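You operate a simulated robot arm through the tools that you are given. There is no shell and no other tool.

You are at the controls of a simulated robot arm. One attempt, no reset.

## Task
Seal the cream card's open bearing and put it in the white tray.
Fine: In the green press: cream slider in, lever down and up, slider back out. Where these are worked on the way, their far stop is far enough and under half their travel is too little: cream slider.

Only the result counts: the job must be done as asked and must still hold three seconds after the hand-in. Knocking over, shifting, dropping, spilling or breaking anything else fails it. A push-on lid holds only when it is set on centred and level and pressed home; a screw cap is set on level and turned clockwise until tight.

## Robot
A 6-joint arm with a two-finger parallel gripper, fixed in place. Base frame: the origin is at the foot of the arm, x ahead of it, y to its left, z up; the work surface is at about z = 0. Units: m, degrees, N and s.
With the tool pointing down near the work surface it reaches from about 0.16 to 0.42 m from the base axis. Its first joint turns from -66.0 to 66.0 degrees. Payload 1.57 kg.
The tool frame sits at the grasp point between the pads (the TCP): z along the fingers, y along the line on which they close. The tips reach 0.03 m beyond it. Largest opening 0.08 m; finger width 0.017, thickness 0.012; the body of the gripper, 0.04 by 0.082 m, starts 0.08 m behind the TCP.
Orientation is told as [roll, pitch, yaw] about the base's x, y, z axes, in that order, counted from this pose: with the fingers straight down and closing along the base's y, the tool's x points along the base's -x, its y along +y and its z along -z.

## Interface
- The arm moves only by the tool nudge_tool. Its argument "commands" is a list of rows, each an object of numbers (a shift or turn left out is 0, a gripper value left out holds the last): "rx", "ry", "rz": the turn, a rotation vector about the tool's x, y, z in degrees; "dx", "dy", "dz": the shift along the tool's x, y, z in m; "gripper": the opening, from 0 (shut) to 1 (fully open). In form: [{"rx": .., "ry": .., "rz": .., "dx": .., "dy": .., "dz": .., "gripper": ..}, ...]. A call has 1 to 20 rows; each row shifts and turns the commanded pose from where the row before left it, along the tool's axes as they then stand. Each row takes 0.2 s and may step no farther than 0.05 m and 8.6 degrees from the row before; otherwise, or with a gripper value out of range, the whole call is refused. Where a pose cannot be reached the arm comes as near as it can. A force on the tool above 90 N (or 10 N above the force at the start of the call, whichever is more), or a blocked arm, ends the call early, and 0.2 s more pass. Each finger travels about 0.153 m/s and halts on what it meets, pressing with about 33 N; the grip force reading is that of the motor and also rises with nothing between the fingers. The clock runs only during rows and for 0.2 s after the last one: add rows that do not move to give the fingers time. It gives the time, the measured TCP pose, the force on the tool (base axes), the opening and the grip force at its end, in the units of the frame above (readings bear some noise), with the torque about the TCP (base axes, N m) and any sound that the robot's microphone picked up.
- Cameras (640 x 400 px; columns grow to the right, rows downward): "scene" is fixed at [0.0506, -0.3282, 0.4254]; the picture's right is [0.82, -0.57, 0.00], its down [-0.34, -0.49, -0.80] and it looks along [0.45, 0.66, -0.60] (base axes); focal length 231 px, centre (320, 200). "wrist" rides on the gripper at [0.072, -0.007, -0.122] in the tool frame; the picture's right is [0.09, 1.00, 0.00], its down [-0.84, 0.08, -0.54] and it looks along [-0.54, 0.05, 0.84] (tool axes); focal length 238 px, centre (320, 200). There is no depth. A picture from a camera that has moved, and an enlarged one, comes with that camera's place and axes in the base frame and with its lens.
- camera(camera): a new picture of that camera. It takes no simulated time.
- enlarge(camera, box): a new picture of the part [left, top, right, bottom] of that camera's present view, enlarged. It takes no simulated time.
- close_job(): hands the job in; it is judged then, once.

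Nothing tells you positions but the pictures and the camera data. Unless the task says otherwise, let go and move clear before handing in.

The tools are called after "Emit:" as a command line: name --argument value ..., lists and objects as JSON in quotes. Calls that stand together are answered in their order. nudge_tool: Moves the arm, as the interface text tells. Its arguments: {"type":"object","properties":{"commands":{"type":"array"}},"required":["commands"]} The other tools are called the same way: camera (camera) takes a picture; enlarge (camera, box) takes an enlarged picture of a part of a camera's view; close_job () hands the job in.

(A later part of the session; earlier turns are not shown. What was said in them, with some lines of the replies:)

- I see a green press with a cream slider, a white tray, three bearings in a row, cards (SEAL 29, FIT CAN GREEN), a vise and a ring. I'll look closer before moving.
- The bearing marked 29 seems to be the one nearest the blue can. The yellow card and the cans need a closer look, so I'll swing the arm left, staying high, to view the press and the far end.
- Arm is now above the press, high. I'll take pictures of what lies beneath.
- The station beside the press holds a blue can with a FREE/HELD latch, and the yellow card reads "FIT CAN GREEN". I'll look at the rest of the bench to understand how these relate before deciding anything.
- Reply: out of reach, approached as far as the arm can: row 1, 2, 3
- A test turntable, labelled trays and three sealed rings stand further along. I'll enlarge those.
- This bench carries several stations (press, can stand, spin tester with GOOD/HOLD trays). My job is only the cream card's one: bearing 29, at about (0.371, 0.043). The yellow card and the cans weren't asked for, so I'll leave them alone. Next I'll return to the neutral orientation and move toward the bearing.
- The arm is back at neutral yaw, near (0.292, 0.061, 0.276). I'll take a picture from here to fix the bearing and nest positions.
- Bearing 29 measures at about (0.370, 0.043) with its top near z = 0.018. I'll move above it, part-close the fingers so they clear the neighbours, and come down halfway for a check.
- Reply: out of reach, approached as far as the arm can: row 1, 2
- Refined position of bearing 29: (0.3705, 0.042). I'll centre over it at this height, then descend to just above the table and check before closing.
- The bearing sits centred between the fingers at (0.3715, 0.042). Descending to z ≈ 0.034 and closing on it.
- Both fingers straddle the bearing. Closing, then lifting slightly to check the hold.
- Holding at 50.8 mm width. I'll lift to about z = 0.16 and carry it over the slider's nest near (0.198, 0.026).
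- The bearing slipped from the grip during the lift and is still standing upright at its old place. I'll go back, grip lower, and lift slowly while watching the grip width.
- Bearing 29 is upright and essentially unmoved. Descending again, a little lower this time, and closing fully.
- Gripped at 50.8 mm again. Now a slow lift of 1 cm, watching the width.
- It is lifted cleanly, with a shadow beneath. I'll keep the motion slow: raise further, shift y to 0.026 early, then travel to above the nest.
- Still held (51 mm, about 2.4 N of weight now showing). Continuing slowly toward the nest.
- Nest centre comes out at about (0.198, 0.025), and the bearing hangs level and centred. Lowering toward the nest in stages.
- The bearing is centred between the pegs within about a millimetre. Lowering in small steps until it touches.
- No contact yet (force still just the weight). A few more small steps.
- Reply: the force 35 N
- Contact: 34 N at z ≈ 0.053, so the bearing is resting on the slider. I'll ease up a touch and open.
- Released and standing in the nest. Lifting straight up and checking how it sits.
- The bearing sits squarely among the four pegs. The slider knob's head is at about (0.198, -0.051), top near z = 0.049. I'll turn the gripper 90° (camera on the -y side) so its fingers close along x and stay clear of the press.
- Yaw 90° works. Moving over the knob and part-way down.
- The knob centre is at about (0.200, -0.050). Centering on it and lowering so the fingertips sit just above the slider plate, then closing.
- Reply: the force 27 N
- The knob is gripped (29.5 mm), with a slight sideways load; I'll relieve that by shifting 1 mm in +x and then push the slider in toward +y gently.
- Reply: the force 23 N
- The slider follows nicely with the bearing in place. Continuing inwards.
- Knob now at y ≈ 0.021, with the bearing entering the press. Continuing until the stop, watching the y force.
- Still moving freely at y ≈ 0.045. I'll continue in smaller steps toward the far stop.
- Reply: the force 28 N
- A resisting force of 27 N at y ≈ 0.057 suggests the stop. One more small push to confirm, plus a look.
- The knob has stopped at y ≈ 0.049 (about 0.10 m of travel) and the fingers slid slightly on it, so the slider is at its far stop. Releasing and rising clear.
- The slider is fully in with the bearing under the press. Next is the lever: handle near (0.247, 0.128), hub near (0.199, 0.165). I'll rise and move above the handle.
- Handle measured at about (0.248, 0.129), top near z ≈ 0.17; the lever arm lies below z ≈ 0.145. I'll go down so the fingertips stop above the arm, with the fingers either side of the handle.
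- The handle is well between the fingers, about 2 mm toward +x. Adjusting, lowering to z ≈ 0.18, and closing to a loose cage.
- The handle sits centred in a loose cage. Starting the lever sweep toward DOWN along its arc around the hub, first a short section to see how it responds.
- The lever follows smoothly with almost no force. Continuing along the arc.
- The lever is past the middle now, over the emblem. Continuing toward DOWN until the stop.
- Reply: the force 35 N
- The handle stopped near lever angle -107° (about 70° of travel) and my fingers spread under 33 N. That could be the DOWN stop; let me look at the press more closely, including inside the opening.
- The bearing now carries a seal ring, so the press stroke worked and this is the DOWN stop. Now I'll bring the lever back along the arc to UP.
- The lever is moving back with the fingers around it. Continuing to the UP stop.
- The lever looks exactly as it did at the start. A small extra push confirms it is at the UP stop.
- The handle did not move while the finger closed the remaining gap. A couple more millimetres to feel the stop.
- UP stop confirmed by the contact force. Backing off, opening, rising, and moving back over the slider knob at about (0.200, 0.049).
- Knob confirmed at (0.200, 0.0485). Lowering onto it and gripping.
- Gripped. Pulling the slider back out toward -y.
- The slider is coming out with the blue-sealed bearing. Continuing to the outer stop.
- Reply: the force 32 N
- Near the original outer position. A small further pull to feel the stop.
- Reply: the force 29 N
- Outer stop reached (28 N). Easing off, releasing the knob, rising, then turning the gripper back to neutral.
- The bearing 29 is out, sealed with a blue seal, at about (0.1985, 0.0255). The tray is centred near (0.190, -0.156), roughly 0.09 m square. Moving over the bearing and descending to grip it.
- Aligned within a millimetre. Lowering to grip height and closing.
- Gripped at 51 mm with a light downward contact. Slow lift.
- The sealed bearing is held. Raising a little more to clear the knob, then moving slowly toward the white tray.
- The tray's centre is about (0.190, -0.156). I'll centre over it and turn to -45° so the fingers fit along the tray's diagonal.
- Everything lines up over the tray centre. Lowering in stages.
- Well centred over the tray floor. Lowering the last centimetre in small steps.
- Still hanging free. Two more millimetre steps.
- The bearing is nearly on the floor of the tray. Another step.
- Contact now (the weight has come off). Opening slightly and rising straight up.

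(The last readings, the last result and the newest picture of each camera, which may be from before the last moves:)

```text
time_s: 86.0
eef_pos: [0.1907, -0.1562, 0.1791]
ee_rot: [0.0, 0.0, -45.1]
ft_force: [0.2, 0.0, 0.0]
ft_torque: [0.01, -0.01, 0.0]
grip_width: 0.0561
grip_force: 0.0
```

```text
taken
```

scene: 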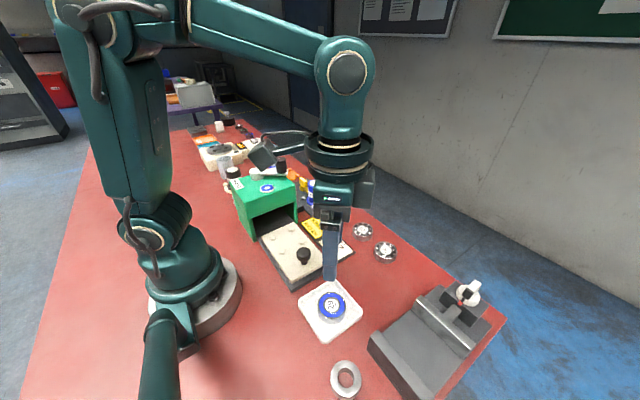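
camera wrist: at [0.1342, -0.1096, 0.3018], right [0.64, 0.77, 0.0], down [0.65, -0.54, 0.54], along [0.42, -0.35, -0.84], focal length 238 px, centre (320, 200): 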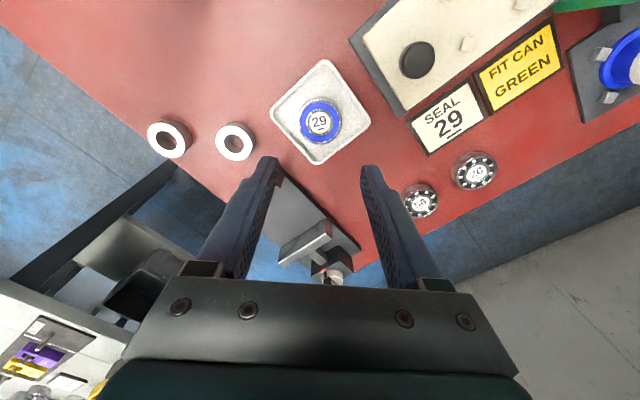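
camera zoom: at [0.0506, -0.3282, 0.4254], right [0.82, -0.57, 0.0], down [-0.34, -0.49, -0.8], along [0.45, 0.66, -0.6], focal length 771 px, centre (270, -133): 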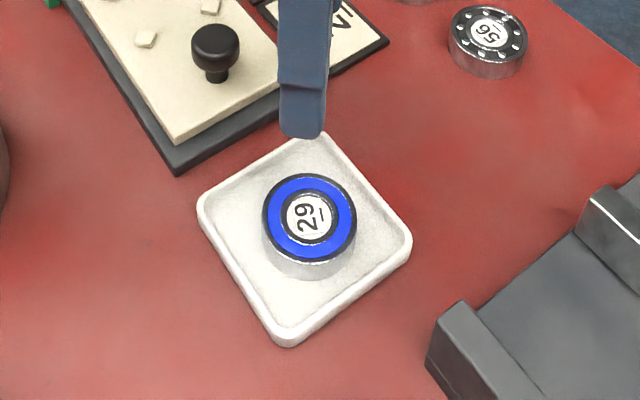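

The bearing marked 29 lies flat in the middle of the white tray, and its blue seal is on. The lever is back at UP, the slider is out, nothing else has moved, and the gripper is clear above, so I'm handing in.

Emit:
close_job

```text
The job is handed in.
```

I sealed bearing 29, the one on the cream "SEAL 29" card, and set it flat in the middle of the white tray. The job is handed in, but I haven't been told how it was judged.

- **Press:** I pushed the cream slider in to its far stop. I then moved the lever to DOWN and back to UP, and pulled the slider out to its outer stop.
- **Seal colour:** The seal is blue because the blue can was fitted at the press. The yellow card beside it reads "FIT CAN GREEN", but you only mentioned the cream card, so I left the cans alone. If you wanted a green seal, this bearing has the wrong one.
- **Slip:** On my first try at lifting the bearing, it slipped out of the gripper. It stayed upright at its place, and the second, slower lift held.

Nothing else appeared to have moved in the last pictures.
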